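You operate a simulated robot arm through the tools that you are given. There is no shell and no other tool. Be economical: measure what you need, move in short steps, check, and stop when the job is done.

You run a simulated robot arm. Do the job below in one go: nothing can be reset, and whatever is moved stays where it is left.

TASK
Take the yellow slab labelled "Press 1" from the top of the left motor table and put it in the grey tub there. Take the green block from the ledge of the right panel and leave it on the dispatch mark. Press the meter test button two times. Set the far feed lever to 4. Put one of the stones from the waste tub on top of the blue box. The order is free. Set down upright: green block. The far feed lever goes to its stop.

It is judged by the outcome, as a careful person would: the job done as asked, and still so three seconds after it is handed in. It fails if anything else is knocked over, pushed out of place, dropped, spilled or broken.

THE ROBOT
A 7-joint arm with a vacuum gripper on a trunk, on a base that drives. Base frame: it is fixed to the floor where the robot stands at the start and does not move with it; the origin is under the middle of the robot, x ahead of it, y to its left, z up; the surface under the hand at the start is at about z = 760. Units: mm, rad, N and s.
With the tool pointing down near the work surface it reaches from about 160 to 820 mm from the robot's upright axis, wherever it stands. Its first joint turns from -2.897 to 2.897 rad. Places, roughly: blue box [-3000, 2750, 750]; dispatch mark (25x19 cm) [-4360, 4620, 800]; far feed lever [-500, -5100, 900]; green block (6x4x5 cm) [-3000, 1100, 1000]; meter test button [-1500, -6500, 900]; stone (5x4x4 cm) [-5900, 3800, 100]; tub [750, 0, 750]; yellow slab [500, 0, 750]. Payload 1.88 kg.
Tool frame: the origin (TCP) lies in the middle of the cups' lips, and z points out of the cups. The gripper has 1 cup of 32 mm across, covering 32 by 32 mm (tool x, y); the bellows give 14 mm. With the vacuum on, a cup seals on a smooth face that it is pressed against (1 to 4 N); it does not hold porous or soft things. The pull reaches 41 N.
Orientation is that of the tool frame in the base frame, as a unit quaternion [w, x, y, z]. With the cups facing straight down, the tool's x points along the base's -x, its y along +y and its z along -z.

THE INTERFACE
- The arm moves only by the tool nudge_tool. Its argument "rows" is a list of rows, each an object of numbers (a shift or turn left out is 0, a gripper value left out holds the last): "valve": the vacuum: 1 switches it on, 0 off; "x", "y", "z": the shift along the tool's x, y, z in mm; "ax", "ay", "az": the turn, a rotation vector about the tool's x, y, z in rad. In form: [{"valve": .., "x": .., "y": .., "z": .., "ax": .., "ay": .., "az": ..}, ...]. A call has 1 to 20 rows; each row shifts and turns the commanded pose from where the row before left it, along the tool's axes as they then stand. A row lasts 0.2 s, in which the tool goes at most 50 mm and 0.15 rad; a call with a longer step from one row to the next is refused whole, and so is a gripper value outside its range. Where a pose cannot be reached the arm comes as near as it can. A force on the tool above 40 N (or 10 N above the force at the start of the call, whichever is more), or a blocked arm, ends the call early, and 0.2 s more pass. The pull builds up within a second once a cup has sealed. Time passes only in rows, and 0.2 s behind the last, so rows that do not move give it time. The reply holds the time, the measured pose of the TCP, the force on the tool along the base axes and the pull of the vacuum, in the units named above and with some noise, with the torque about the TCP (base axes, N m) and any sound that the robot's microphone picked up.
- Cameras (640 x 400 px; columns grow to the right, rows downward): "scene" is now at [10.6, 148.1, 1484.9]; the picture's right is [-0.12, -0.99, 0.00], its down [-0.74, 0.09, -0.67] and it looks along [0.67, -0.08, -0.74] (base axes); focal length 252 px, centre (320, 200). "wrist" rides on the gripper at [82, 14, -216] in the tool frame; the picture's right is [-0.17, 0.99, 0.00], its down [-0.91, -0.15, -0.37] and it looks along [-0.37, -0.06, 0.93] (tool axes); focal length 243 px, centre (320, 200). There is no depth. A picture from a camera that has moved, and an enlarged one, comes with that camera's place and axes in the base frame and with its lens. The place of the scene camera against the robot may be out by one fixed shift of up to 12 mm in any direction.
- grab_frame(camera): a new picture of that camera. No time passes.
- lift_body(by): slides the trunk up (or, below 0, down) by that many mm; the arm and the scene camera ride with it, the base frame stays. It gives what a move gives, with no picture.
- steer(legs): drives the robot by 1 to 6 legs, each [ahead, left, turn to the left] in mm, mm and rad, along the robot's own axes; the way and the turn of a leg run together, so that a leg with both is an arc; at most 1500 mm and 3.142 rad a leg. The arm and the cameras ride along, it lands a little off, and it stops where it bumps. It gives what a move gives.
- aim_head(pan, tilt): turns the head with the scene camera to pan (to the left, within 2.705 rad either way) and tilt (down, from -0.506 to 1.204), counted from straight ahead of the robot. It gives what a move gives.
- zoom(camera, box): a new picture of the part [left, top, right, bottom] of that camera's present view, enlarged. No time passes.
- close_job(): hands the job in; it is judged then, once.

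Work in short steps. Places have to be worked out from the pictures, the camera data and where the tool is seen: move nearer, look again, correct. Check each grasp and each placing, and mend what went wrong. You have 165 turns and 128 pictures in all, those below and enlarged ones among them. Switch the vacuum off and draw the arm clear of the work before you hand the job in, unless the task says otherwise; then end with one line.

The tools are called after ">>>" as name(argument=value, ...) on one line, values as JSON. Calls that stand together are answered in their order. nudge_tool: Moves the arm, as the interface text tells. Its arguments: {"type":"object","properties":{"rows":{"type":"array","items":{"type":"object","properties":{"valve":{"type":"number"},"x":{"type":"number"},"y":{"type":"number"},"z":{"type":"number"},"ax":{"type":"number"},"ay":{"type":"number"},"az":{"type":"number"}}}}},"required":["rows"]} The other tools are called the same way: lift_body (by) slides the trunk up or down; steer (legs) drives the base; aim_head (pan, tilt) turns the head that bears the scene camera; grab_frame (camera) takes a picture; zoom (camera, box) takes an enlarged picture of a part of a camera's view; close_job () hands the job in.

At the start:

```text
clock: 0.0
tcp_pos: [451.6, 154.8, 1073.1]
ee_rot: [0.0, 0.0, 1.0, -0.001]
ft_force: [0.8, 0.0, 0.3]
moment: [-0.01, -0.03, -0.01]
pull: 0.1
trunk travel left (down, up): [-450.0, 140.0]
robot x, y, heading: [-2.8, -0.1, 0.002]
head pan, tilt: [-0.124, 0.834]
```

scene: 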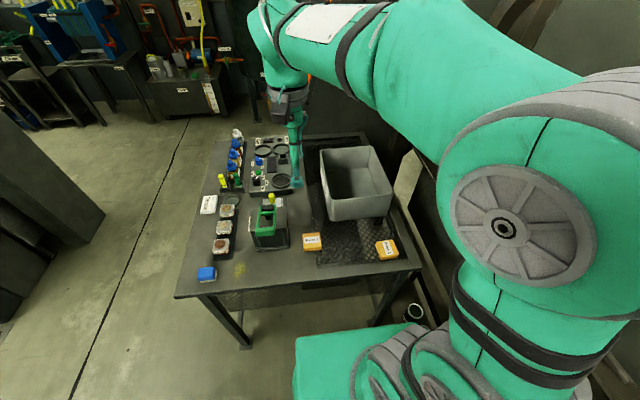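
wrist: 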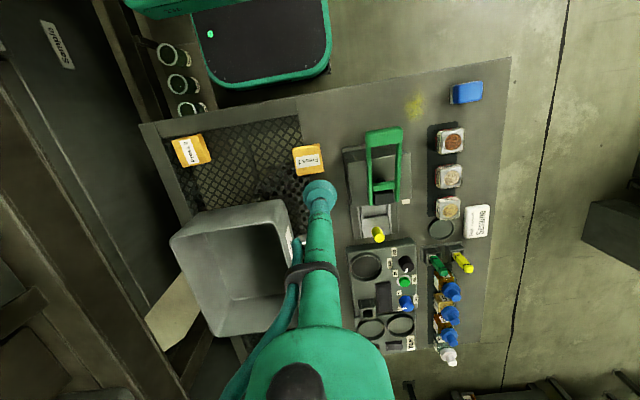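

Two yellow slabs lie on the table; I enlarge both to read their labels.

>>> zoom(camera="wrist", box=[160, 120, 340, 232])

>>> zoom(camera="scene", box=[260, 200, 420, 300])

```text
3.56 times, centred on (250, 176) of wrist
camera zoom: at [369.1, 169.1, 1288.9], right [0.17, 0.99, 0.0], down [0.91, -0.15, 0.37], along [0.37, -0.06, -0.93], focal length 863 px, centre (569, 285)
```

zoom: 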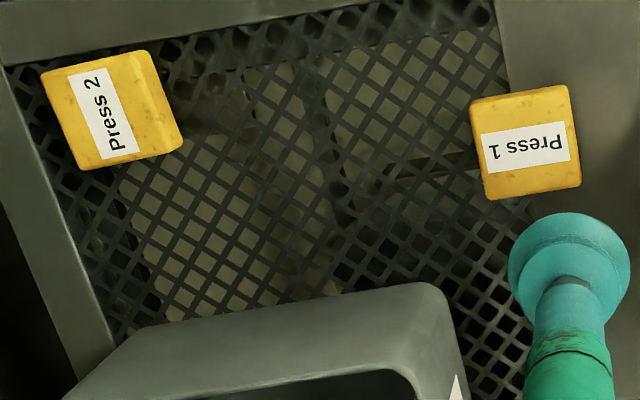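

```text
4.00 times, centred on (340, 250) of scene
camera zoom: at [10.6, 148.1, 1484.9], right [-0.12, -0.99, 0.0], down [-0.74, 0.09, -0.67], along [0.67, -0.08, -0.74], focal length 1006 px, centre (240, 0)
```

zoom: 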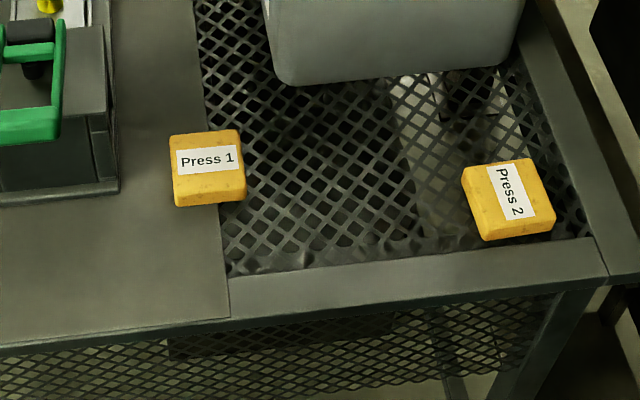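

Press 1 is the slab at about (475, 126). I move over it and go down part way.

>>> nudge_tool(rows=[{"x": -24, "y": -29, "z": 20}, {"z": 45}, {"z": 45}, {"z": 45}, {"z": 45}, {"valve": 1}])

>>> grab_frame(camera="wrist")

>>> grab_frame(camera="scene")

```text
clock: 1.4
tcp_pos: [478.1, 127.8, 870.6]
ee_rot: [0.0, 0.0, 1.0, 0.0]
ft_force: [-0.2, -0.5, -0.9]
moment: [0.01, 0.02, 0.0]
pull: 0.1
trunk travel left (down, up): [-450.0, 140.0]
robot x, y, heading: [1.9, -1.1, -0.002]
head pan, tilt: [-0.124, 0.834]
```

```text
123 pictures are left
camera wrist: at [394.9, 141.1, 1087.6], right [0.17, 0.99, 0.0], down [0.91, -0.15, 0.37], along [0.37, -0.06, -0.93], focal length 243 px, centre (320, 200)
```

wrist: 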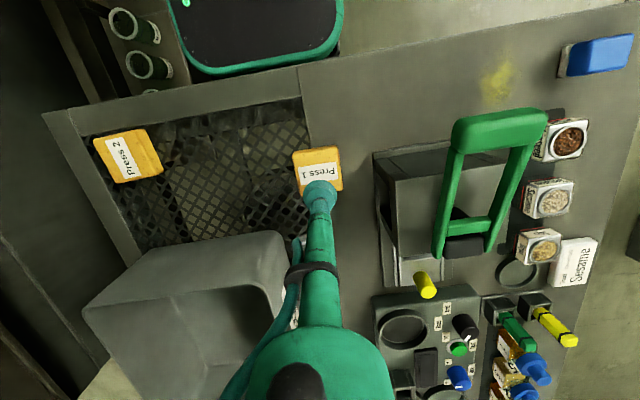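

```text
122 pictures are left
camera scene: at [10.8, 148.2, 1484.8], right [-0.12, -0.99, 0.0], down [-0.74, 0.09, -0.67], along [0.67, -0.08, -0.74], focal length 252 px, centre (320, 200)
```

scene: 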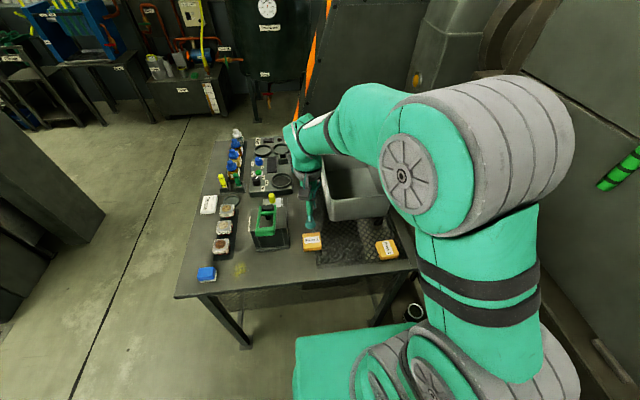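

Slab's centre is at about (475, 126), nearly under the cup. I go down in small steps with vacuum on.

>>> nudge_tool(rows=[{"x": 3, "y": -2, "z": 40}, {"z": 25}, {"z": 8}, {"z": 5}, {}])

```text
clock: 2.6
tcp_pos: [473.8, 124.7, 794.2]
ee_rot: [0.0, 0.0, 1.0, 0.0]
ft_force: [-0.2, 0.0, -0.6]
moment: [0.01, -0.04, -0.03]
pull: 0.0
trunk travel left (down, up): [-450.0, 140.0]
robot x, y, heading: [-0.0, 3.0, -0.003]
head pan, tilt: [-0.124, 0.834]
```

No contact yet at z=794; going on down.

>>> nudge_tool(rows=[{"z": 5}, {"z": 4}, {"z": 3}, {}])

```text
clock: 3.6
tcp_pos: [473.8, 123.5, 781.9]
ee_rot: [0.0, 0.0, 1.0, 0.0]
ft_force: [-0.7, -0.4, -0.6]
moment: [-0.01, 0.0, 0.0]
pull: 40.7
trunk travel left (down, up): [-450.0, 140.0]
robot x, y, heading: [-1.7, 0.9, -0.001]
head pan, tilt: [-0.124, 0.834]
```

Sealed (pull 40.7 N). I lift the slab and look at the tub.

>>> nudge_tool(rows=[{"z": -20}, {"z": -45}, {"z": -45}, {"z": -45}, {"z": -45}, {}])

>>> grab_frame(camera="wrist")

>>> zoom(camera="scene", box=[260, 120, 420, 220])

```text
clock: 5.0
tcp_pos: [473.2, 123.4, 982.7]
ee_rot: [0.0, 0.001, 1.0, 0.0]
ft_force: [-0.3, 0.7, -0.9]
moment: [-0.02, -0.02, 0.01]
pull: 40.6
trunk travel left (down, up): [-450.0, 140.0]
robot x, y, heading: [-4.2, -3.3, 0.004]
head pan, tilt: [-0.124, 0.834]
```

```text
121 pictures are left
camera wrist: at [390.9, 138.3, 1198.5], right [0.17, 0.99, 0.0], down [0.91, -0.15, 0.37], along [0.37, -0.06, -0.93], focal length 243 px, centre (320, 200)
```

wrist: 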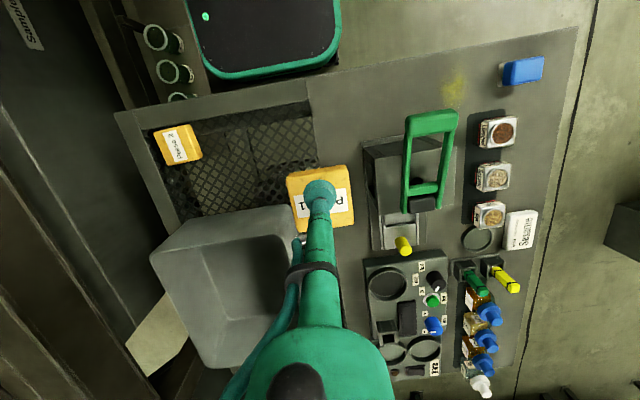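

```text
4.00 times, centred on (340, 170) of scene
camera zoom: at [10.3, 148.0, 1484.9], right [-0.12, -0.99, 0.0], down [-0.73, 0.09, -0.67], along [0.67, -0.08, -0.74], focal length 1006 px, centre (240, 320)
```

zoom: 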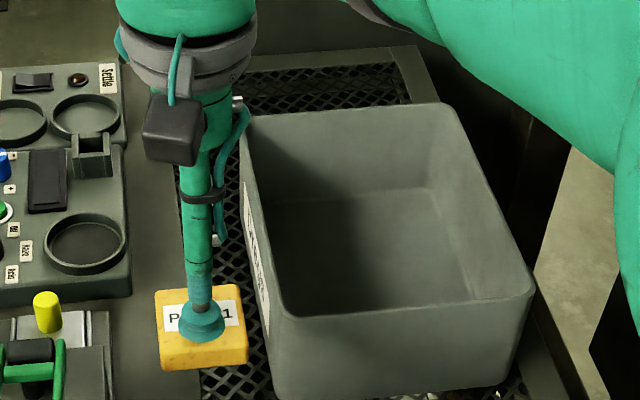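

The tub spans about x 555–825, y −160…50, with its rim near z 880. I carry the slab over its middle and look.

>>> nudge_tool(rows=[{"x": -35, "y": -30}, {"x": -35, "y": -30}, {"x": -35, "y": -30}, {"x": -35, "y": -30}, {"x": -35, "y": -30}, {"x": -35, "y": -30}, {}])

>>> grab_frame(camera="wrist")

>>> grab_frame(camera="scene")

```text
clock: 6.6
tcp_pos: [682.0, -56.4, 982.8]
ee_rot: [0.0, 0.0, 1.0, -0.001]
ft_force: [0.6, -0.5, -1.7]
moment: [0.03, 0.05, 0.03]
pull: 40.3
trunk travel left (down, up): [-450.0, 140.0]
robot x, y, heading: [-0.6, -2.7, -0.001]
head pan, tilt: [-0.124, 0.834]
```

```text
119 pictures are left
camera wrist: at [599.8, -42.0, 1199.7], right [0.17, 0.99, 0.0], down [0.91, -0.15, 0.37], along [0.37, -0.06, -0.93], focal length 243 px, centre (320, 200)
```

wrist: 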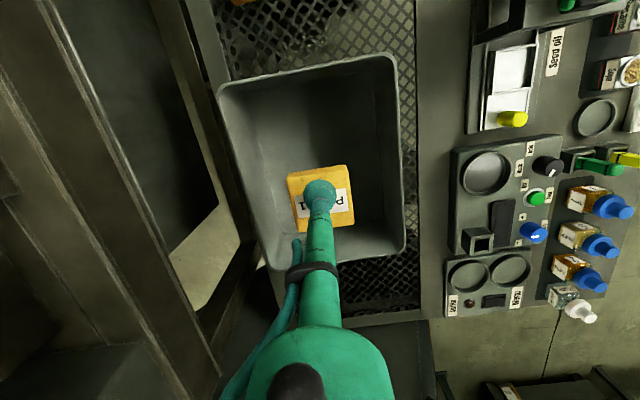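

```text
118 pictures are left
camera scene: at [10.9, 147.9, 1484.9], right [-0.12, -0.99, 0.0], down [-0.74, 0.09, -0.67], along [0.67, -0.08, -0.74], focal length 252 px, centre (320, 200)
```

scene: 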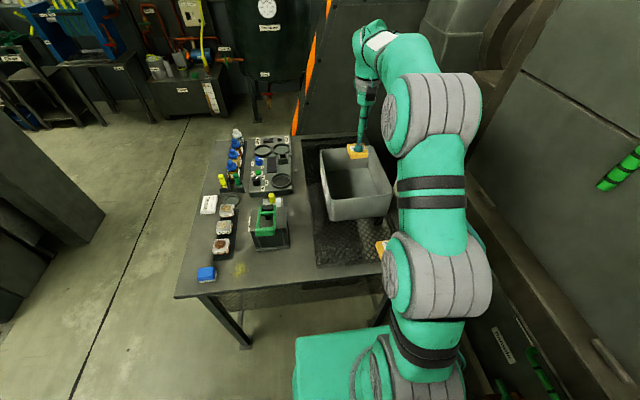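

The slab is over the tub's middle. I lower it.

>>> nudge_tool(rows=[{"z": 45}, {"z": 45}, {"z": 45}, {"z": 30}, {"z": 6}, {}])

```text
clock: 8.0
tcp_pos: [680.4, -56.2, 812.6]
ee_rot: [0.0, 0.0, 1.0, 0.001]
ft_force: [-0.2, 0.3, -2.5]
moment: [0.05, 0.0, 0.0]
pull: 41.4
trunk travel left (down, up): [-450.0, 140.0]
robot x, y, heading: [1.4, 0.9, 0.003]
head pan, tilt: [-0.124, 0.834]
```

Still free; going down in small steps.

>>> nudge_tool(rows=[{"z": 6}, {"z": 6}, {"z": 4}, {"z": 3}, {}])

```text
clock: 9.2
tcp_pos: [683.1, -56.3, 792.7]
ee_rot: [0.0, 0.0, 1.0, 0.0]
ft_force: [0.2, -0.4, -1.1]
moment: [0.05, 0.03, 0.04]
pull: 41.1
trunk travel left (down, up): [-450.0, 140.0]
robot x, y, heading: [1.5, 2.1, 0.006]
head pan, tilt: [-0.124, 0.834]
```

>>> nudge_tool(rows=[{"z": 3}, {"z": 3}, {}])

```text
clock: 10.0
tcp_pos: [683.0, -56.1, 787.1]
ee_rot: [0.001, 0.0, 1.0, -0.001]
ft_force: [-1.2, 0.9, 8.0]
moment: [-0.01, 0.0, -0.03]
pull: 40.8
trunk travel left (down, up): [-450.0, 140.0]
robot x, y, heading: [0.2, -1.7, 0.0]
head pan, tilt: [-0.124, 0.834]
```

The force shows that the slab touches the tub floor. I release it and rise clear.

>>> nudge_tool(rows=[{"valve": 0}, {}, {}, {}, {}, {"z": -10}, {"z": -40}, {"z": -45}, {"z": -45}, {"z": -45}, {"z": -45}])

>>> grab_frame(camera="wrist")

```text
clock: 12.4
tcp_pos: [684.0, -55.7, 1017.3]
ee_rot: [0.0, 0.0, 1.0, 0.0]
ft_force: [0.0, 0.0, -0.5]
moment: [0.02, -0.03, 0.01]
pull: 0.1
trunk travel left (down, up): [-450.0, 140.0]
robot x, y, heading: [-0.8, 1.7, -0.001]
head pan, tilt: [-0.124, 0.834]
```

```text
117 pictures are left
camera wrist: at [600.8, -41.6, 1233.1], right [0.17, 0.99, 0.0], down [0.91, -0.15, 0.37], along [0.37, -0.06, -0.93], focal length 243 px, centre (320, 200)
```

wrist: 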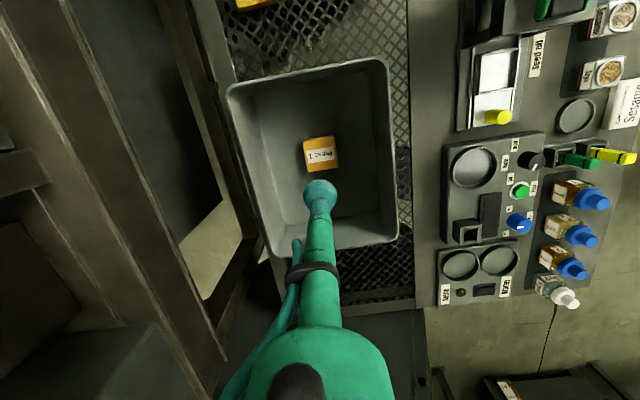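

Press 1 lies in the tub. I draw the arm in and look round the room with the head.

>>> nudge_tool(rows=[{"x": 40, "y": 7, "z": -20}, {"x": 40, "y": 7, "z": -20}, {"x": 40, "y": 7, "z": -20}, {"x": 40, "y": 7, "z": -20}, {"x": 40, "y": 7}, {"x": 40, "y": 7}, {"x": 40, "y": 7}, {"x": 40, "y": 7}])

>>> aim_head(pan=2.5, tilt=0.35)

>>> grab_frame(camera="scene")

>>> aim_head(pan=1.3, tilt=0.35)

>>> grab_frame(camera="scene")

>>> aim_head(pan=-1.7, tilt=0.35)

>>> grab_frame(camera="scene")

>>> aim_head(pan=-2.7, tilt=0.35)

>>> grab_frame(camera="scene")

```text
clock: 14.2
tcp_pos: [362.5, -3.2, 1096.7]
ee_rot: [0.001, 0.0, 1.0, 0.0]
ft_force: [0.9, -0.2, 0.5]
moment: [0.0, 0.03, 0.01]
pull: 0.1
trunk travel left (down, up): [-450.0, 140.0]
robot x, y, heading: [-2.9, -0.0, -0.001]
head pan, tilt: [-0.124, 0.834]
```

```text
clock: 16.6
tcp_pos: [362.9, -3.3, 1097.3]
ee_rot: [0.001, 0.0, 1.0, 0.0]
ft_force: [-0.3, 0.1, 0.5]
moment: [-0.02, -0.03, -0.01]
pull: 0.1
trunk travel left (down, up): [-450.0, 140.0]
robot x, y, heading: [0.3, -2.6, 0.002]
head pan, tilt: [2.499, 0.351]
```

```text
116 pictures are left
camera scene: at [-142.3, 213.7, 1527.3], right [0.6, 0.8, 0.0], down [0.28, -0.21, -0.94], along [-0.75, 0.56, -0.34], focal length 252 px, centre (320, 200)
```

scene: 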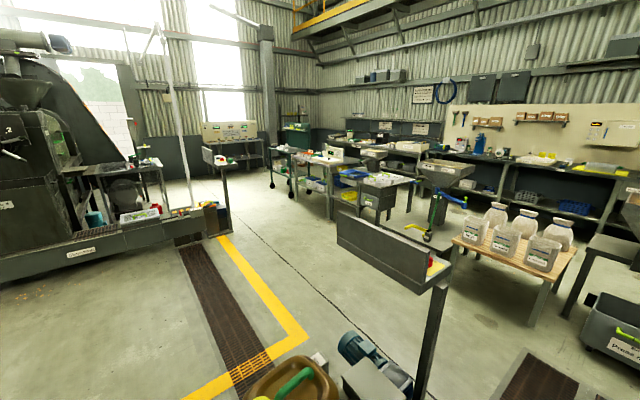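

```text
clock: 17.9
tcp_pos: [361.5, -3.9, 1096.6]
ee_rot: [0.0, -0.001, 1.0, 0.0]
ft_force: [-1.0, -0.1, -0.1]
moment: [0.0, 0.01, 0.01]
pull: 0.0
trunk travel left (down, up): [-450.0, 140.0]
robot x, y, heading: [0.2, -1.0, -0.0]
head pan, tilt: [1.3, 0.351]
```

```text
115 pictures are left
camera scene: at [-43.0, 247.6, 1527.3], right [0.96, -0.27, 0.0], down [-0.09, -0.33, -0.94], along [0.25, 0.91, -0.34], focal length 252 px, centre (320, 200)
```

scene: 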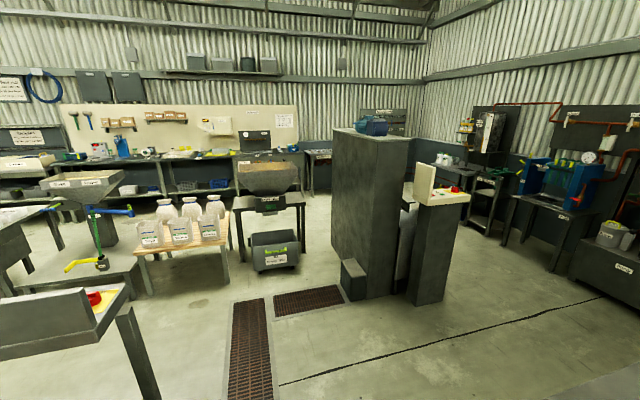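

```text
clock: 20.6
tcp_pos: [363.4, -3.5, 1098.4]
ee_rot: [0.0, -0.001, 1.0, 0.0]
ft_force: [0.2, 0.1, -0.7]
moment: [-0.01, -0.02, -0.03]
pull: 0.1
trunk travel left (down, up): [-450.0, 140.0]
robot x, y, heading: [-2.4, -0.9, 0.001]
head pan, tilt: [-1.7, 0.351]
```

```text
114 pictures are left
camera scene: at [-79.8, 65.5, 1527.3], right [-0.99, 0.13, 0.0], down [0.04, 0.34, -0.94], along [-0.12, -0.93, -0.34], focal length 252 px, centre (320, 200)
```

scene: 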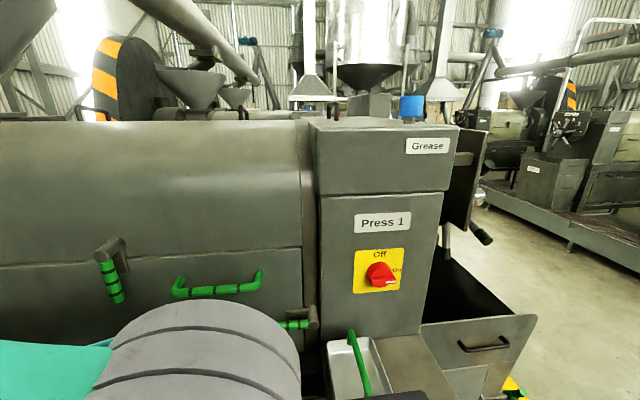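

```text
clock: 21.8
tcp_pos: [363.0, -3.8, 1097.2]
ee_rot: [0.0, -0.001, 1.0, 0.0]
ft_force: [0.1, 1.2, -0.7]
moment: [0.0, -0.01, -0.02]
pull: 0.0
trunk travel left (down, up): [-450.0, 140.0]
robot x, y, heading: [1.2, 0.8, -0.002]
head pan, tilt: [-2.7, 0.351]
```

```text
113 pictures are left
camera scene: at [-152.0, 118.0, 1527.3], right [-0.43, 0.9, 0.0], down [0.31, 0.15, -0.94], along [-0.85, -0.4, -0.34], focal length 252 px, centre (320, 200)
```

scene: 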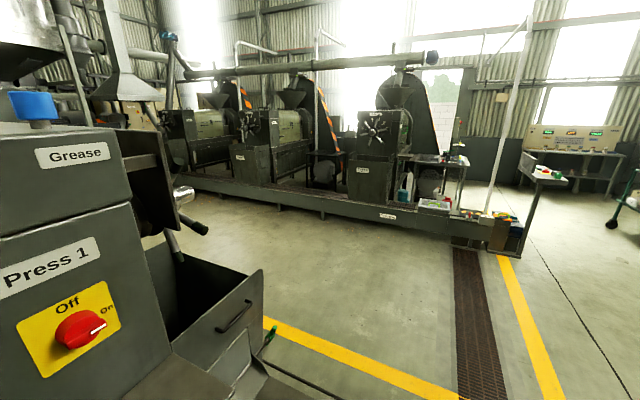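

Targets identified roughly: right panel post, the bench group beyond it, machine row behind Press 1. I check the floor behind me before driving.

>>> aim_head(pan=-2.7, tilt=0.95)

>>> grab_frame(camera="scene")

>>> aim_head(pan=2.6, tilt=0.9)

>>> grab_frame(camera="scene")

```text
clock: 22.8
tcp_pos: [362.9, -2.9, 1096.6]
ee_rot: [-0.001, 0.001, 1.0, 0.0]
ft_force: [-0.1, 0.1, 0.5]
moment: [0.03, 0.02, -0.05]
pull: 0.0
trunk travel left (down, up): [-450.0, 140.0]
robot x, y, heading: [0.6, -0.1, -0.001]
head pan, tilt: [-2.7, 0.949]
```

```text
112 pictures are left
camera scene: at [-133.6, 126.8, 1476.2], right [-0.43, 0.9, 0.0], down [0.73, 0.35, -0.58], along [-0.53, -0.25, -0.81], focal length 252 px, centre (320, 200)
```

scene: 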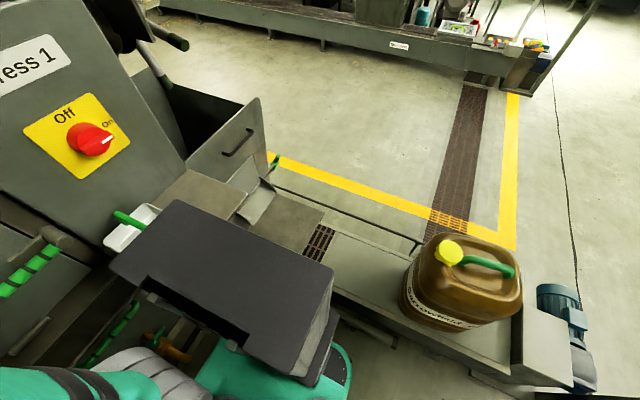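

```text
clock: 26.9
tcp_pos: [362.6, -1.9, 1098.7]
ee_rot: [0.0, 0.0, 1.0, 0.0]
ft_force: [0.9, 0.2, 0.0]
moment: [-0.02, -0.03, -0.02]
pull: 0.0
trunk travel left (down, up): [-450.0, 140.0]
robot x, y, heading: [4.7, -3.1, 0.0]
head pan, tilt: [2.601, 0.901]
```

```text
111 pictures are left
camera scene: at [-132.5, 196.8, 1479.7], right [0.52, 0.86, 0.0], down [0.67, -0.4, -0.62], along [-0.53, 0.32, -0.78], focal length 252 px, centre (320, 200)
```

scene: 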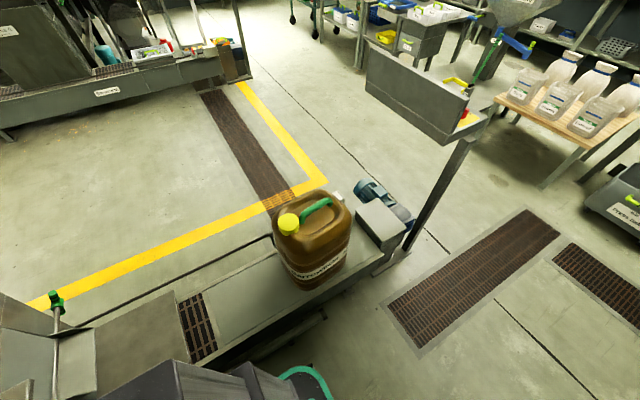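

I am boxed in by the skid behind me and the table ahead; the way out is to the left past the left panel (around x −500…−950, y≈1000). I slide left, turn round and drive along y≈1600.

>>> steer(legs=[[0, 1500, 0], [0, 150, 1.57], [0, 0, 1.57]])

>>> aim_head(pan=0.1, tilt=0.45)

>>> grab_frame(camera="scene")

```text
clock: 41.9
tcp_pos: [-486.6, 1598.4, 1098.0]
ee_rot: [0.0, 1.0, -0.002, 0.0]
ft_force: [-0.5, 0.2, -1.3]
moment: [0.02, 0.01, 0.02]
pull: 0.1
trunk travel left (down, up): [-450.0, 140.0]
robot x, y, heading: [-122.5, 1593.1, 3.14]
head pan, tilt: [2.601, 0.901]
```

```text
clock: 44.2
tcp_pos: [-487.0, 1597.1, 1097.6]
ee_rot: [0.0, 1.0, -0.003, 0.0]
ft_force: [0.3, 0.3, 0.7]
moment: [-0.02, -0.01, 0.03]
pull: 0.1
trunk travel left (down, up): [-450.0, 140.0]
robot x, y, heading: [-125.1, 1593.0, 3.136]
head pan, tilt: [0.099, 0.45]
```

```text
110 pictures are left
camera scene: at [-164.5, 1414.2, 1518.1], right [-0.09, 1.0, 0.0], down [0.43, 0.04, -0.9], along [-0.9, -0.09, -0.44], focal length 252 px, centre (320, 200)
```

scene: 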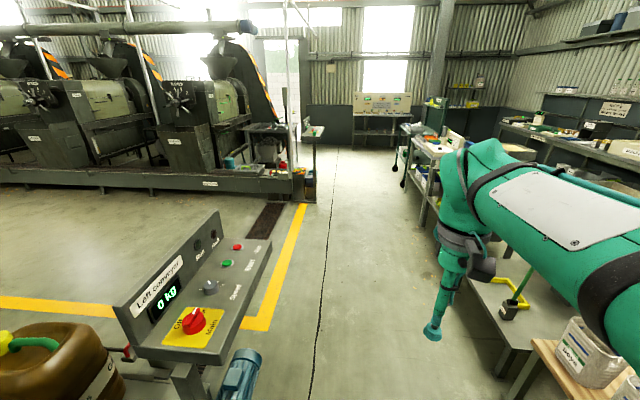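

The corridor is free. I drive ahead with a little extra room from the left panel.

>>> steer(legs=[[0, -120, 0], [1500, 0, 0]])

>>> aim_head(pan=0.3, tilt=0.45)

>>> grab_frame(camera="scene")

>>> aim_head(pan=-0.6, tilt=0.45)

>>> grab_frame(camera="scene")

```text
clock: 52.5
tcp_pos: [-1987.0, 1740.5, 1098.0]
ee_rot: [0.0, 1.0, -0.01, 0.0]
ft_force: [-0.2, -0.9, -0.3]
moment: [0.01, 0.05, 0.03]
pull: 0.0
trunk travel left (down, up): [-450.0, 140.0]
robot x, y, heading: [-1625.1, 1733.3, 3.125]
head pan, tilt: [0.099, 0.45]
```

```text
clock: 53.2
tcp_pos: [-1987.7, 1740.9, 1097.0]
ee_rot: [0.0, 1.0, -0.009, 0.0]
ft_force: [-0.5, -0.2, -0.9]
moment: [0.02, -0.01, 0.0]
pull: 0.0
trunk travel left (down, up): [-450.0, 140.0]
robot x, y, heading: [-1624.0, 1732.6, 3.116]
head pan, tilt: [0.3, 0.45]
```

```text
109 pictures are left
camera scene: at [-1663.1, 1535.6, 1518.1], right [-0.28, 0.96, 0.0], down [0.42, 0.12, -0.9], along [-0.86, -0.25, -0.44], focal length 252 px, centre (320, 200)
```

scene: 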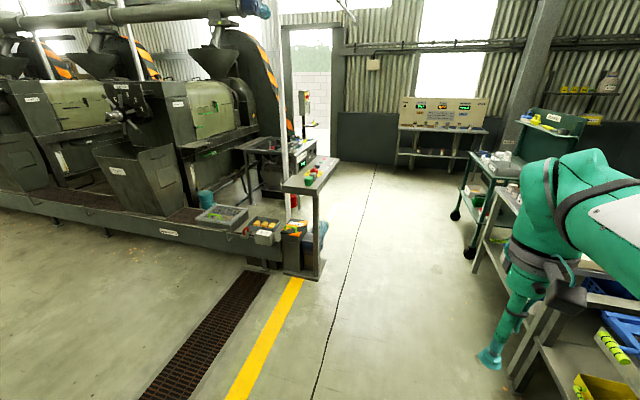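

```text
clock: 54.4
tcp_pos: [-1986.6, 1741.7, 1098.1]
ee_rot: [0.0, 1.0, -0.01, 0.0]
ft_force: [0.2, -0.3, 0.5]
moment: [0.02, 0.0, -0.01]
pull: 0.0
trunk travel left (down, up): [-450.0, 140.0]
robot x, y, heading: [-1625.4, 1734.4, 3.12]
head pan, tilt: [-0.6, 0.45]
```

```text
108 pictures are left
camera scene: at [-1649.7, 1614.4, 1518.1], right [0.58, 0.82, 0.0], down [0.35, -0.25, -0.9], along [-0.73, 0.52, -0.44], focal length 252 px, centre (320, 200)
```

scene: 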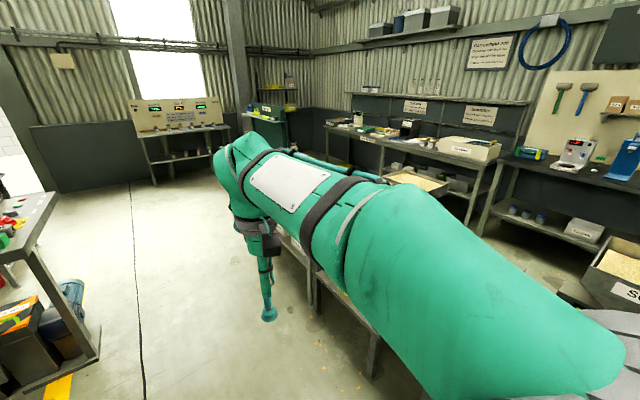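

The right panel's ledge stands ahead; I enlarge it.

>>> aim_head(pan=0.3, tilt=0.45)

>>> zoom(camera="scene", box=[230, 130, 390, 290])

```text
clock: 55.6
tcp_pos: [-1985.4, 1741.3, 1097.0]
ee_rot: [0.001, 1.0, -0.009, 0.0]
ft_force: [0.0, -0.1, -0.1]
moment: [-0.03, -0.01, 0.0]
pull: 0.0
trunk travel left (down, up): [-450.0, 140.0]
robot x, y, heading: [-1621.5, 1732.0, 3.129]
head pan, tilt: [0.3, 0.45]
```

```text
2.50 times, centred on (310, 210) of scene
camera zoom: at [-1663.1, 1535.6, 1518.1], right [-0.28, 0.96, 0.0], down [0.42, 0.12, -0.9], along [-0.86, -0.25, -0.44], focal length 629 px, centre (345, 175)
```

zoom: 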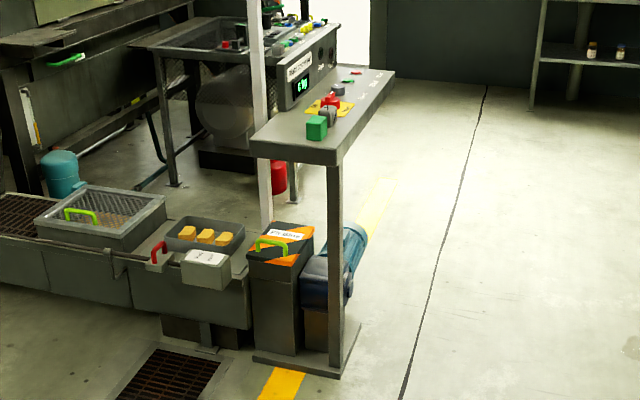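

The green block sits on the ledge's near end at about (−2860, 1124). I drive to put it ahead in reach.

>>> steer(legs=[[500, 0, 0], [0, 430, 0.02], [180, 0, 0]])

>>> aim_head(pan=0.1, tilt=0.7)

>>> grab_frame(camera="scene")

>>> grab_frame(camera="wrist")

```text
clock: 61.9
tcp_pos: [-2675.3, 1319.5, 1097.3]
ee_rot: [0.0, 1.0, -0.003, 0.0]
ft_force: [0.8, 0.2, 0.0]
moment: [0.02, 0.01, 0.03]
pull: 0.1
trunk travel left (down, up): [-450.0, 140.0]
robot x, y, heading: [-2309.5, 1314.9, 3.139]
head pan, tilt: [0.3, 0.45]
```

```text
clock: 62.7
tcp_pos: [-2674.7, 1318.8, 1096.3]
ee_rot: [-0.001, 1.0, -0.002, 0.0]
ft_force: [-0.9, -0.5, 0.1]
moment: [0.02, 0.0, 0.0]
pull: 0.1
trunk travel left (down, up): [-450.0, 140.0]
robot x, y, heading: [-2314.1, 1314.8, 3.141]
head pan, tilt: [0.099, 0.7]
```

```text
106 pictures are left
camera scene: at [-2346.0, 1135.7, 1495.9], right [-0.09, 1.0, 0.0], down [0.64, 0.06, -0.77], along [-0.76, -0.07, -0.64], focal length 252 px, centre (320, 200)
```

scene: 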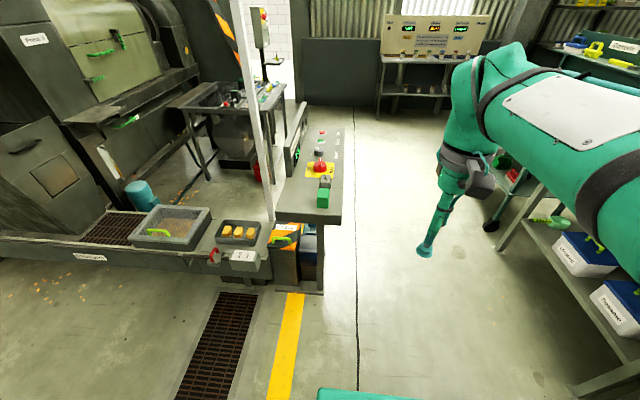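

```text
105 pictures are left
camera wrist: at [-2593.9, 1305.4, 1313.6], right [-0.17, -0.99, 0.0], down [-0.91, 0.16, 0.37], along [-0.37, 0.06, -0.93], focal length 243 px, centre (320, 200)
```

wrist: 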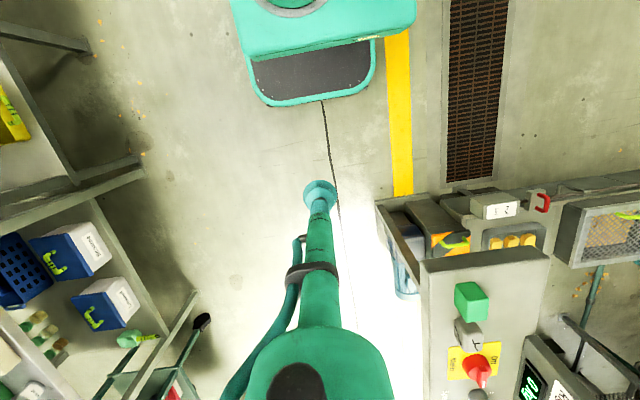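

Triangulation puts the green block's top near (−2990, 1085, 965). I come 100 mm nearer and take the arm over it high.

>>> steer(legs=[[110, 0, 0]])

>>> nudge_tool(rows=[{"y": 40}, {"y": 40}, {"x": -10, "y": 40}, {"x": -20, "y": 40}, {"x": -30, "y": 40}, {"x": -40, "y": 20}, {"x": -40}, {"x": -40}, {"x": -10}])

>>> grab_frame(camera="wrist")

>>> grab_frame(camera="scene")

```text
clock: 63.9
tcp_pos: [-2784.6, 1318.7, 1096.5]
ee_rot: [0.001, 1.0, -0.002, 0.0]
ft_force: [-0.4, -0.4, 0.5]
moment: [-0.02, 0.01, 0.03]
pull: 0.1
trunk travel left (down, up): [-450.0, 140.0]
robot x, y, heading: [-2423.5, 1314.4, 3.135]
head pan, tilt: [0.099, 0.7]
```

```text
clock: 65.9
tcp_pos: [-2977.7, 1099.2, 1094.6]
ee_rot: [0.001, 1.0, -0.002, 0.0]
ft_force: [-0.2, 0.7, -0.5]
moment: [0.02, -0.03, 0.01]
pull: 0.0
trunk travel left (down, up): [-450.0, 140.0]
robot x, y, heading: [-2425.0, 1314.7, 3.139]
head pan, tilt: [0.099, 0.7]
```

```text
104 pictures are left
camera wrist: at [-2895.9, 1086.5, 1311.7], right [-0.17, -0.99, 0.0], down [-0.91, 0.16, 0.37], along [-0.37, 0.06, -0.93], focal length 243 px, centre (320, 200)
```

wrist: 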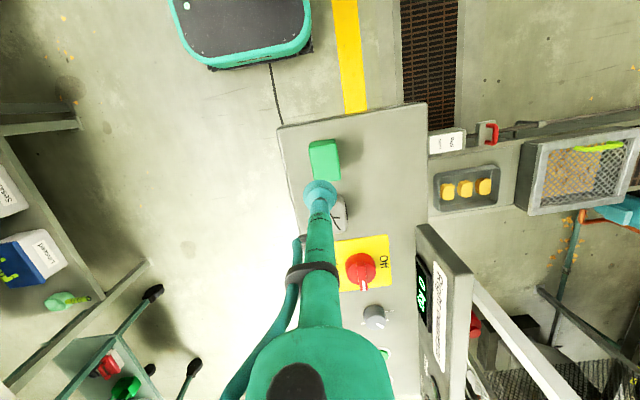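

```text
103 pictures are left
camera scene: at [-2456.7, 1136.2, 1495.9], right [-0.09, 1.0, 0.0], down [0.64, 0.06, -0.76], along [-0.76, -0.07, -0.64], focal length 252 px, centre (320, 200)
```

scene: 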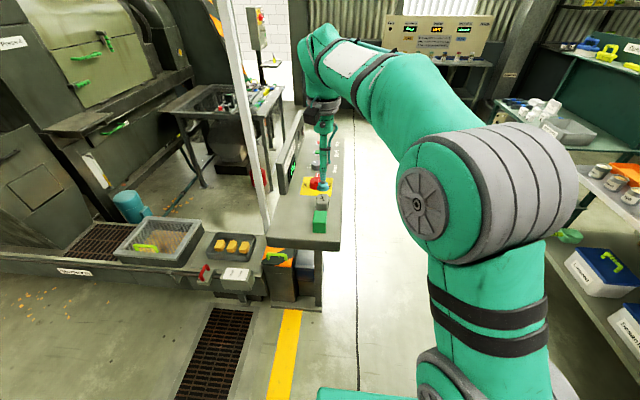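

The block centre seems near (−2965, 1086) with its top perhaps around z 1000–1020. I shift over it, drop a little, and look again.

>>> nudge_tool(rows=[{"x": 13, "y": 13, "z": 15}, {"z": 20}, {}])

>>> zoom(camera="wrist", box=[240, 100, 400, 240])

>>> zoom(camera="scene", box=[260, 150, 380, 250])

```text
clock: 66.7
tcp_pos: [-2962.1, 1085.8, 1060.0]
ee_rot: [0.0, 1.0, -0.003, -0.001]
ft_force: [0.2, -0.9, 0.4]
moment: [-0.04, 0.02, 0.01]
pull: 0.1
trunk travel left (down, up): [-450.0, 140.0]
robot x, y, heading: [-2423.6, 1313.9, 3.136]
head pan, tilt: [0.099, 0.7]
```

```text
2.86 times, centred on (320, 170) of wrist
camera zoom: at [-2882.1, 1072.6, 1277.2], right [-0.17, -0.99, 0.0], down [-0.91, 0.16, 0.37], along [-0.37, 0.06, -0.93], focal length 693 px, centre (320, 286)
```

zoom: 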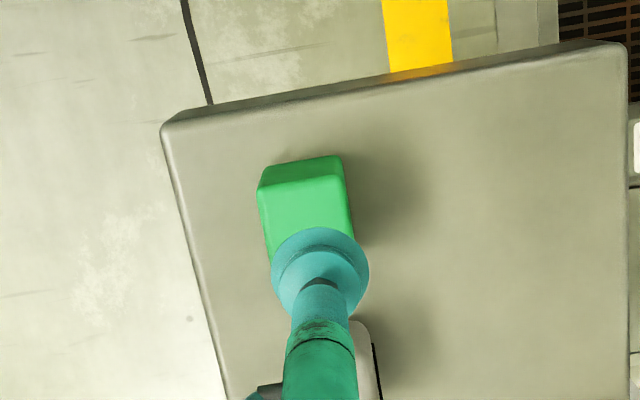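

```text
4.00 times, centred on (320, 200) of scene
camera zoom: at [-2456.5, 1136.2, 1495.9], right [-0.09, 1.0, 0.0], down [0.64, 0.06, -0.76], along [-0.76, -0.07, -0.64], focal length 1006 px, centre (320, 200)
```

zoom: 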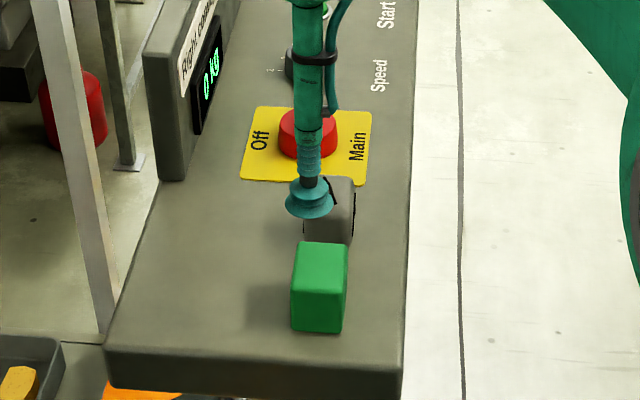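

Combined views put the block's top centre at about (−2967, 1091). Small correction, then down in small steps with vacuum on.

>>> nudge_tool(rows=[{"valve": 1, "x": -5, "y": -5, "z": 20}, {"z": 15}, {"z": 8}, {"z": 5}, {"z": 4}, {}])

>>> zoom(camera="wrist", box=[240, 100, 400, 240])

>>> zoom(camera="scene", box=[260, 150, 380, 250])

```text
clock: 68.1
tcp_pos: [-2969.0, 1092.5, 1010.1]
ee_rot: [0.0, 1.0, -0.003, 0.0]
ft_force: [-0.6, 0.2, -0.2]
moment: [0.02, 0.01, -0.02]
pull: 0.1
trunk travel left (down, up): [-450.0, 140.0]
robot x, y, heading: [-2422.6, 1313.9, 3.134]
head pan, tilt: [0.099, 0.7]
```

```text
2.86 times, centred on (320, 170) of wrist
camera zoom: at [-2887.7, 1078.9, 1226.5], right [-0.17, -0.99, 0.0], down [-0.91, 0.16, 0.37], along [-0.37, 0.06, -0.93], focal length 693 px, centre (320, 286)
```

zoom: 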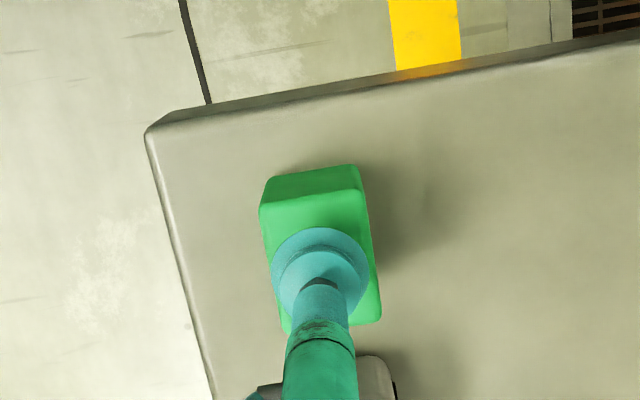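

```text
4.00 times, centred on (320, 200) of scene
camera zoom: at [-2456.4, 1136.2, 1495.9], right [-0.09, 1.0, 0.0], down [0.64, 0.06, -0.76], along [-0.76, -0.07, -0.64], focal length 1006 px, centre (320, 200)
```

zoom: 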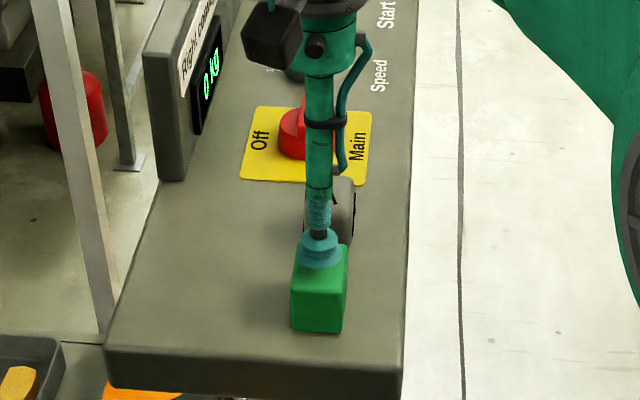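

The cup is centred over the block. Going down to touch.

>>> nudge_tool(rows=[{"z": 4}, {"z": 4}, {"z": 3}, {"z": 3}, {}])

```text
clock: 69.3
tcp_pos: [-2969.0, 1092.1, 996.2]
ee_rot: [0.0, 1.0, -0.003, 0.0]
ft_force: [0.4, -0.2, 0.3]
moment: [0.0, 0.05, 0.01]
pull: 40.9
trunk travel left (down, up): [-450.0, 140.0]
robot x, y, heading: [-2422.5, 1312.9, 3.141]
head pan, tilt: [0.099, 0.7]
```

Sealed at z≈997. I lift it, draw the arm in, and verify.

>>> nudge_tool(rows=[{"z": -10}, {"z": -40}, {"z": -45}, {"z": -45}, {"x": 40}, {"x": 40}, {"x": 40, "y": -40}, {"x": 40, "y": -40}, {"x": 20, "y": -40}, {"x": 10, "y": -40}, {"y": -40}, {"y": -15}])

>>> grab_frame(camera="wrist")

>>> aim_head(pan=-0.9, tilt=0.45)

>>> grab_frame(camera="scene")

```text
refused: row 7 steps farther than a row can; nothing moved
```

```text
98 pictures are left
camera wrist: at [-2887.2, 1078.8, 1212.4], right [-0.17, -0.99, 0.0], down [-0.91, 0.16, 0.37], along [-0.37, 0.06, -0.93], focal length 243 px, centre (320, 200)
```

wrist: 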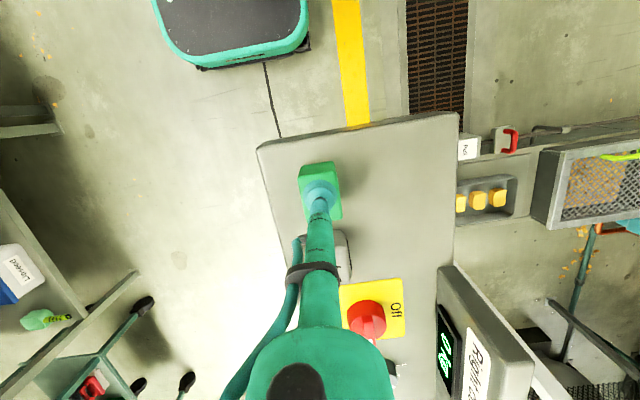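

```text
clock: 70.5
tcp_pos: [-2968.9, 1090.6, 995.3]
ee_rot: [-0.001, 1.0, -0.003, -0.001]
ft_force: [0.7, -0.5, 0.9]
moment: [-0.01, 0.04, 0.01]
pull: 40.7
trunk travel left (down, up): [-450.0, 140.0]
robot x, y, heading: [-2423.7, 1315.9, 3.135]
head pan, tilt: [-0.901, 0.45]
```

```text
97 pictures are left
camera scene: at [-2428.5, 1216.5, 1518.0], right [0.79, 0.62, 0.0], down [0.27, -0.34, -0.9], along [-0.56, 0.71, -0.44], focal length 252 px, centre (320, 200)
```

scene: 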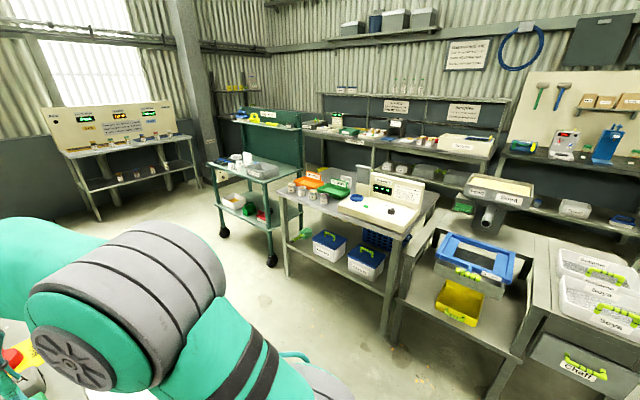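

A row was too long, so nothing moved. I redo the lift with shorter steps.

>>> nudge_tool(rows=[{"z": -10}, {"z": -40}, {"z": -45}, {"z": -45}, {"x": 40}, {"x": 40}, {"x": 34, "y": -34}, {"x": 34, "y": -34}, {"x": 34, "y": -34}, {"y": -40}, {"y": -40}, {"y": -35}])

>>> grab_frame(camera="wrist")

>>> grab_frame(camera="scene")

```text
clock: 73.2
tcp_pos: [-2787.3, 1308.5, 1137.4]
ee_rot: [0.0, 1.0, -0.003, 0.0]
ft_force: [0.9, -0.5, -1.6]
moment: [-0.03, 0.02, 0.02]
pull: 40.9
trunk travel left (down, up): [-450.0, 140.0]
robot x, y, heading: [-2420.7, 1315.0, 3.136]
head pan, tilt: [-0.901, 0.45]
```

```text
96 pictures are left
camera wrist: at [-2705.7, 1295.6, 1353.4], right [-0.17, -0.99, 0.0], down [-0.91, 0.16, 0.37], along [-0.37, 0.06, -0.93], focal length 243 px, centre (320, 200)
```

wrist: 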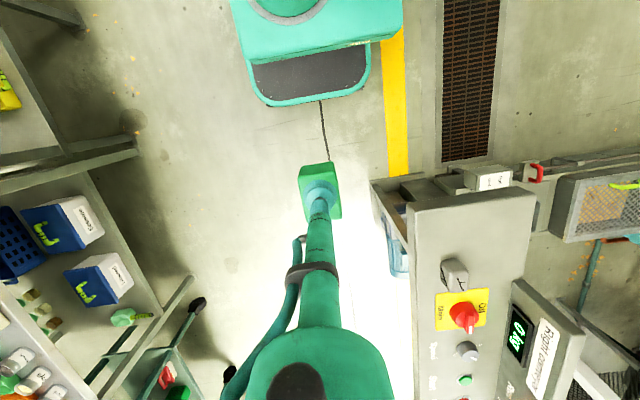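

```text
95 pictures are left
camera scene: at [-2428.5, 1216.6, 1518.1], right [0.79, 0.62, 0.0], down [0.27, -0.34, -0.9], along [-0.56, 0.71, -0.44], focal length 252 px, centre (320, 200)
```

scene: 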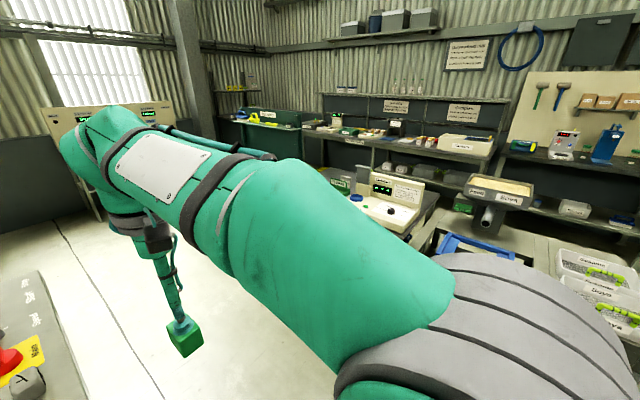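

The block is held upright. The table row fronts at y≈2350, so I drive down the corridor at y≈1750 to beyond the cart (x≈−5200) and look for the aisle.

>>> steer(legs=[[0, -430, 0], [1500, 0, 0], [1250, 0, 0]])

>>> aim_head(pan=-1.2, tilt=0.45)

>>> grab_frame(camera="scene")

>>> aim_head(pan=-1.9, tilt=0.45)

>>> grab_frame(camera="scene")

```text
clock: 88.5
tcp_pos: [-5487.5, 1698.8, 1137.6]
ee_rot: [0.0, 1.0, 0.01, 0.001]
ft_force: [0.0, 0.6, -0.9]
moment: [0.03, 0.02, -0.01]
pull: 40.9
trunk travel left (down, up): [-450.0, 140.0]
robot x, y, heading: [-5125.6, 1715.6, -3.124]
head pan, tilt: [-0.901, 0.45]
```

```text
clock: 89.3
tcp_pos: [-5488.0, 1698.7, 1137.5]
ee_rot: [0.0, 1.0, 0.011, -0.001]
ft_force: [0.7, 0.4, -0.7]
moment: [0.02, 0.0, -0.03]
pull: 40.7
trunk travel left (down, up): [-450.0, 140.0]
robot x, y, heading: [-5123.7, 1716.0, -3.124]
head pan, tilt: [-1.201, 0.45]
```

```text
94 pictures are left
camera scene: at [-5103.7, 1629.9, 1518.1], right [0.92, 0.38, 0.0], down [0.17, -0.4, -0.9], along [-0.34, 0.83, -0.44], focal length 252 px, centre (320, 200)
```

scene: 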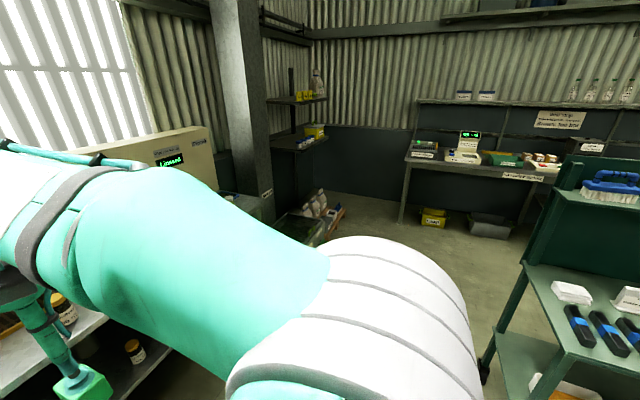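

```text
clock: 90.4
tcp_pos: [-5486.9, 1698.9, 1138.1]
ee_rot: [0.001, 1.0, 0.009, 0.0]
ft_force: [-0.6, -0.5, -0.9]
moment: [-0.01, 0.01, -0.04]
pull: 40.8
trunk travel left (down, up): [-450.0, 140.0]
robot x, y, heading: [-5124.9, 1712.4, -3.121]
head pan, tilt: [-1.901, 0.45]
```

```text
93 pictures are left
camera scene: at [-5040.7, 1632.5, 1518.1], right [0.95, -0.3, 0.0], down [-0.13, -0.41, -0.9], along [0.27, 0.86, -0.44], focal length 252 px, centre (320, 200)
```

scene: 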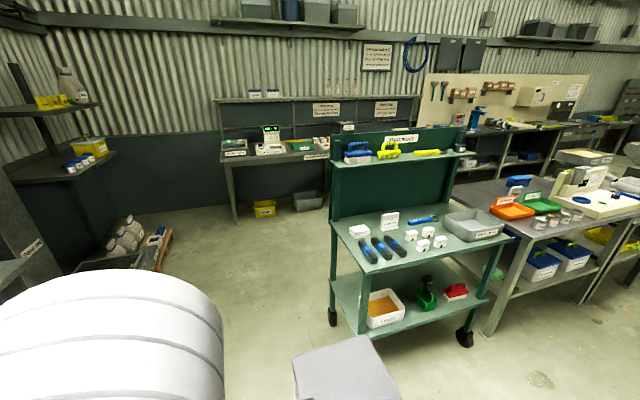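

The dispatch mark should be on the back bench near pixel (300,145); the waste tub near (130,260). I enlarge both.

>>> zoom(camera="scene", box=[210, 90, 370, 220])

>>> zoom(camera="scene", box=[50, 200, 190, 300])

>>> zoom(camera="scene", box=[480, 140, 640, 300])

```text
3.08 times, centred on (290, 155) of scene
camera zoom: at [-5040.7, 1632.5, 1518.1], right [0.95, -0.3, 0.0], down [-0.13, -0.41, -0.9], along [0.27, 0.86, -0.44], focal length 774 px, centre (412, 338)
```

zoom: 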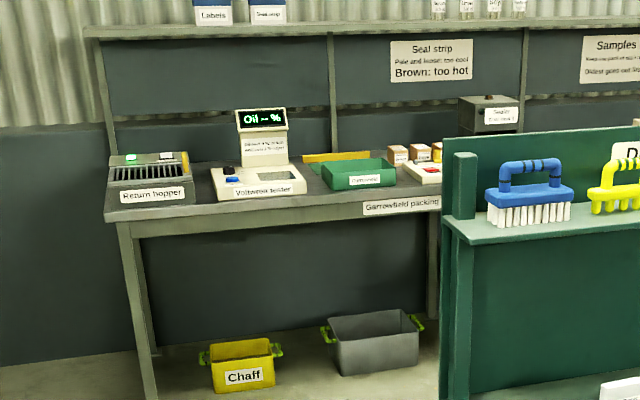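

```text
4.00 times, centred on (120, 250) of scene
camera zoom: at [-5040.7, 1632.5, 1518.1], right [0.95, -0.3, 0.0], down [-0.13, -0.41, -0.9], along [0.27, 0.86, -0.44], focal length 1006 px, centre (1120, 0)
```

zoom: 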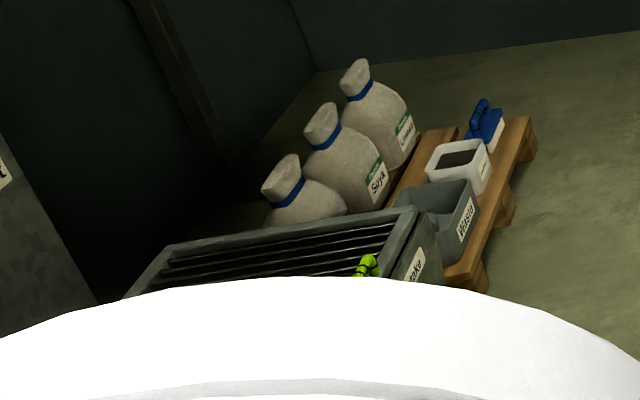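

```text
2.50 times, centred on (560, 220) of scene
camera zoom: at [-5040.7, 1632.5, 1518.1], right [0.95, -0.3, 0.0], down [-0.13, -0.41, -0.9], along [0.27, 0.86, -0.44], focal length 629 px, centre (-280, 150)
```

zoom: 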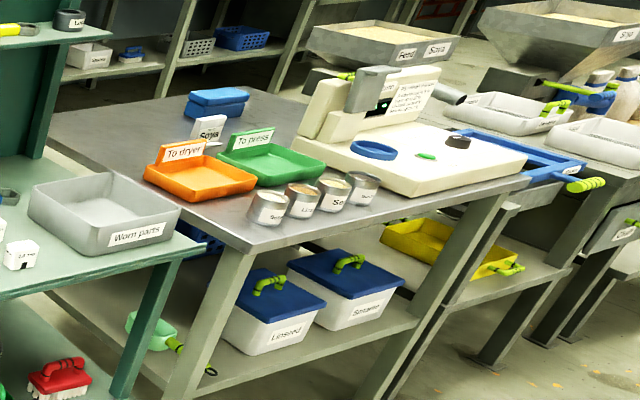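

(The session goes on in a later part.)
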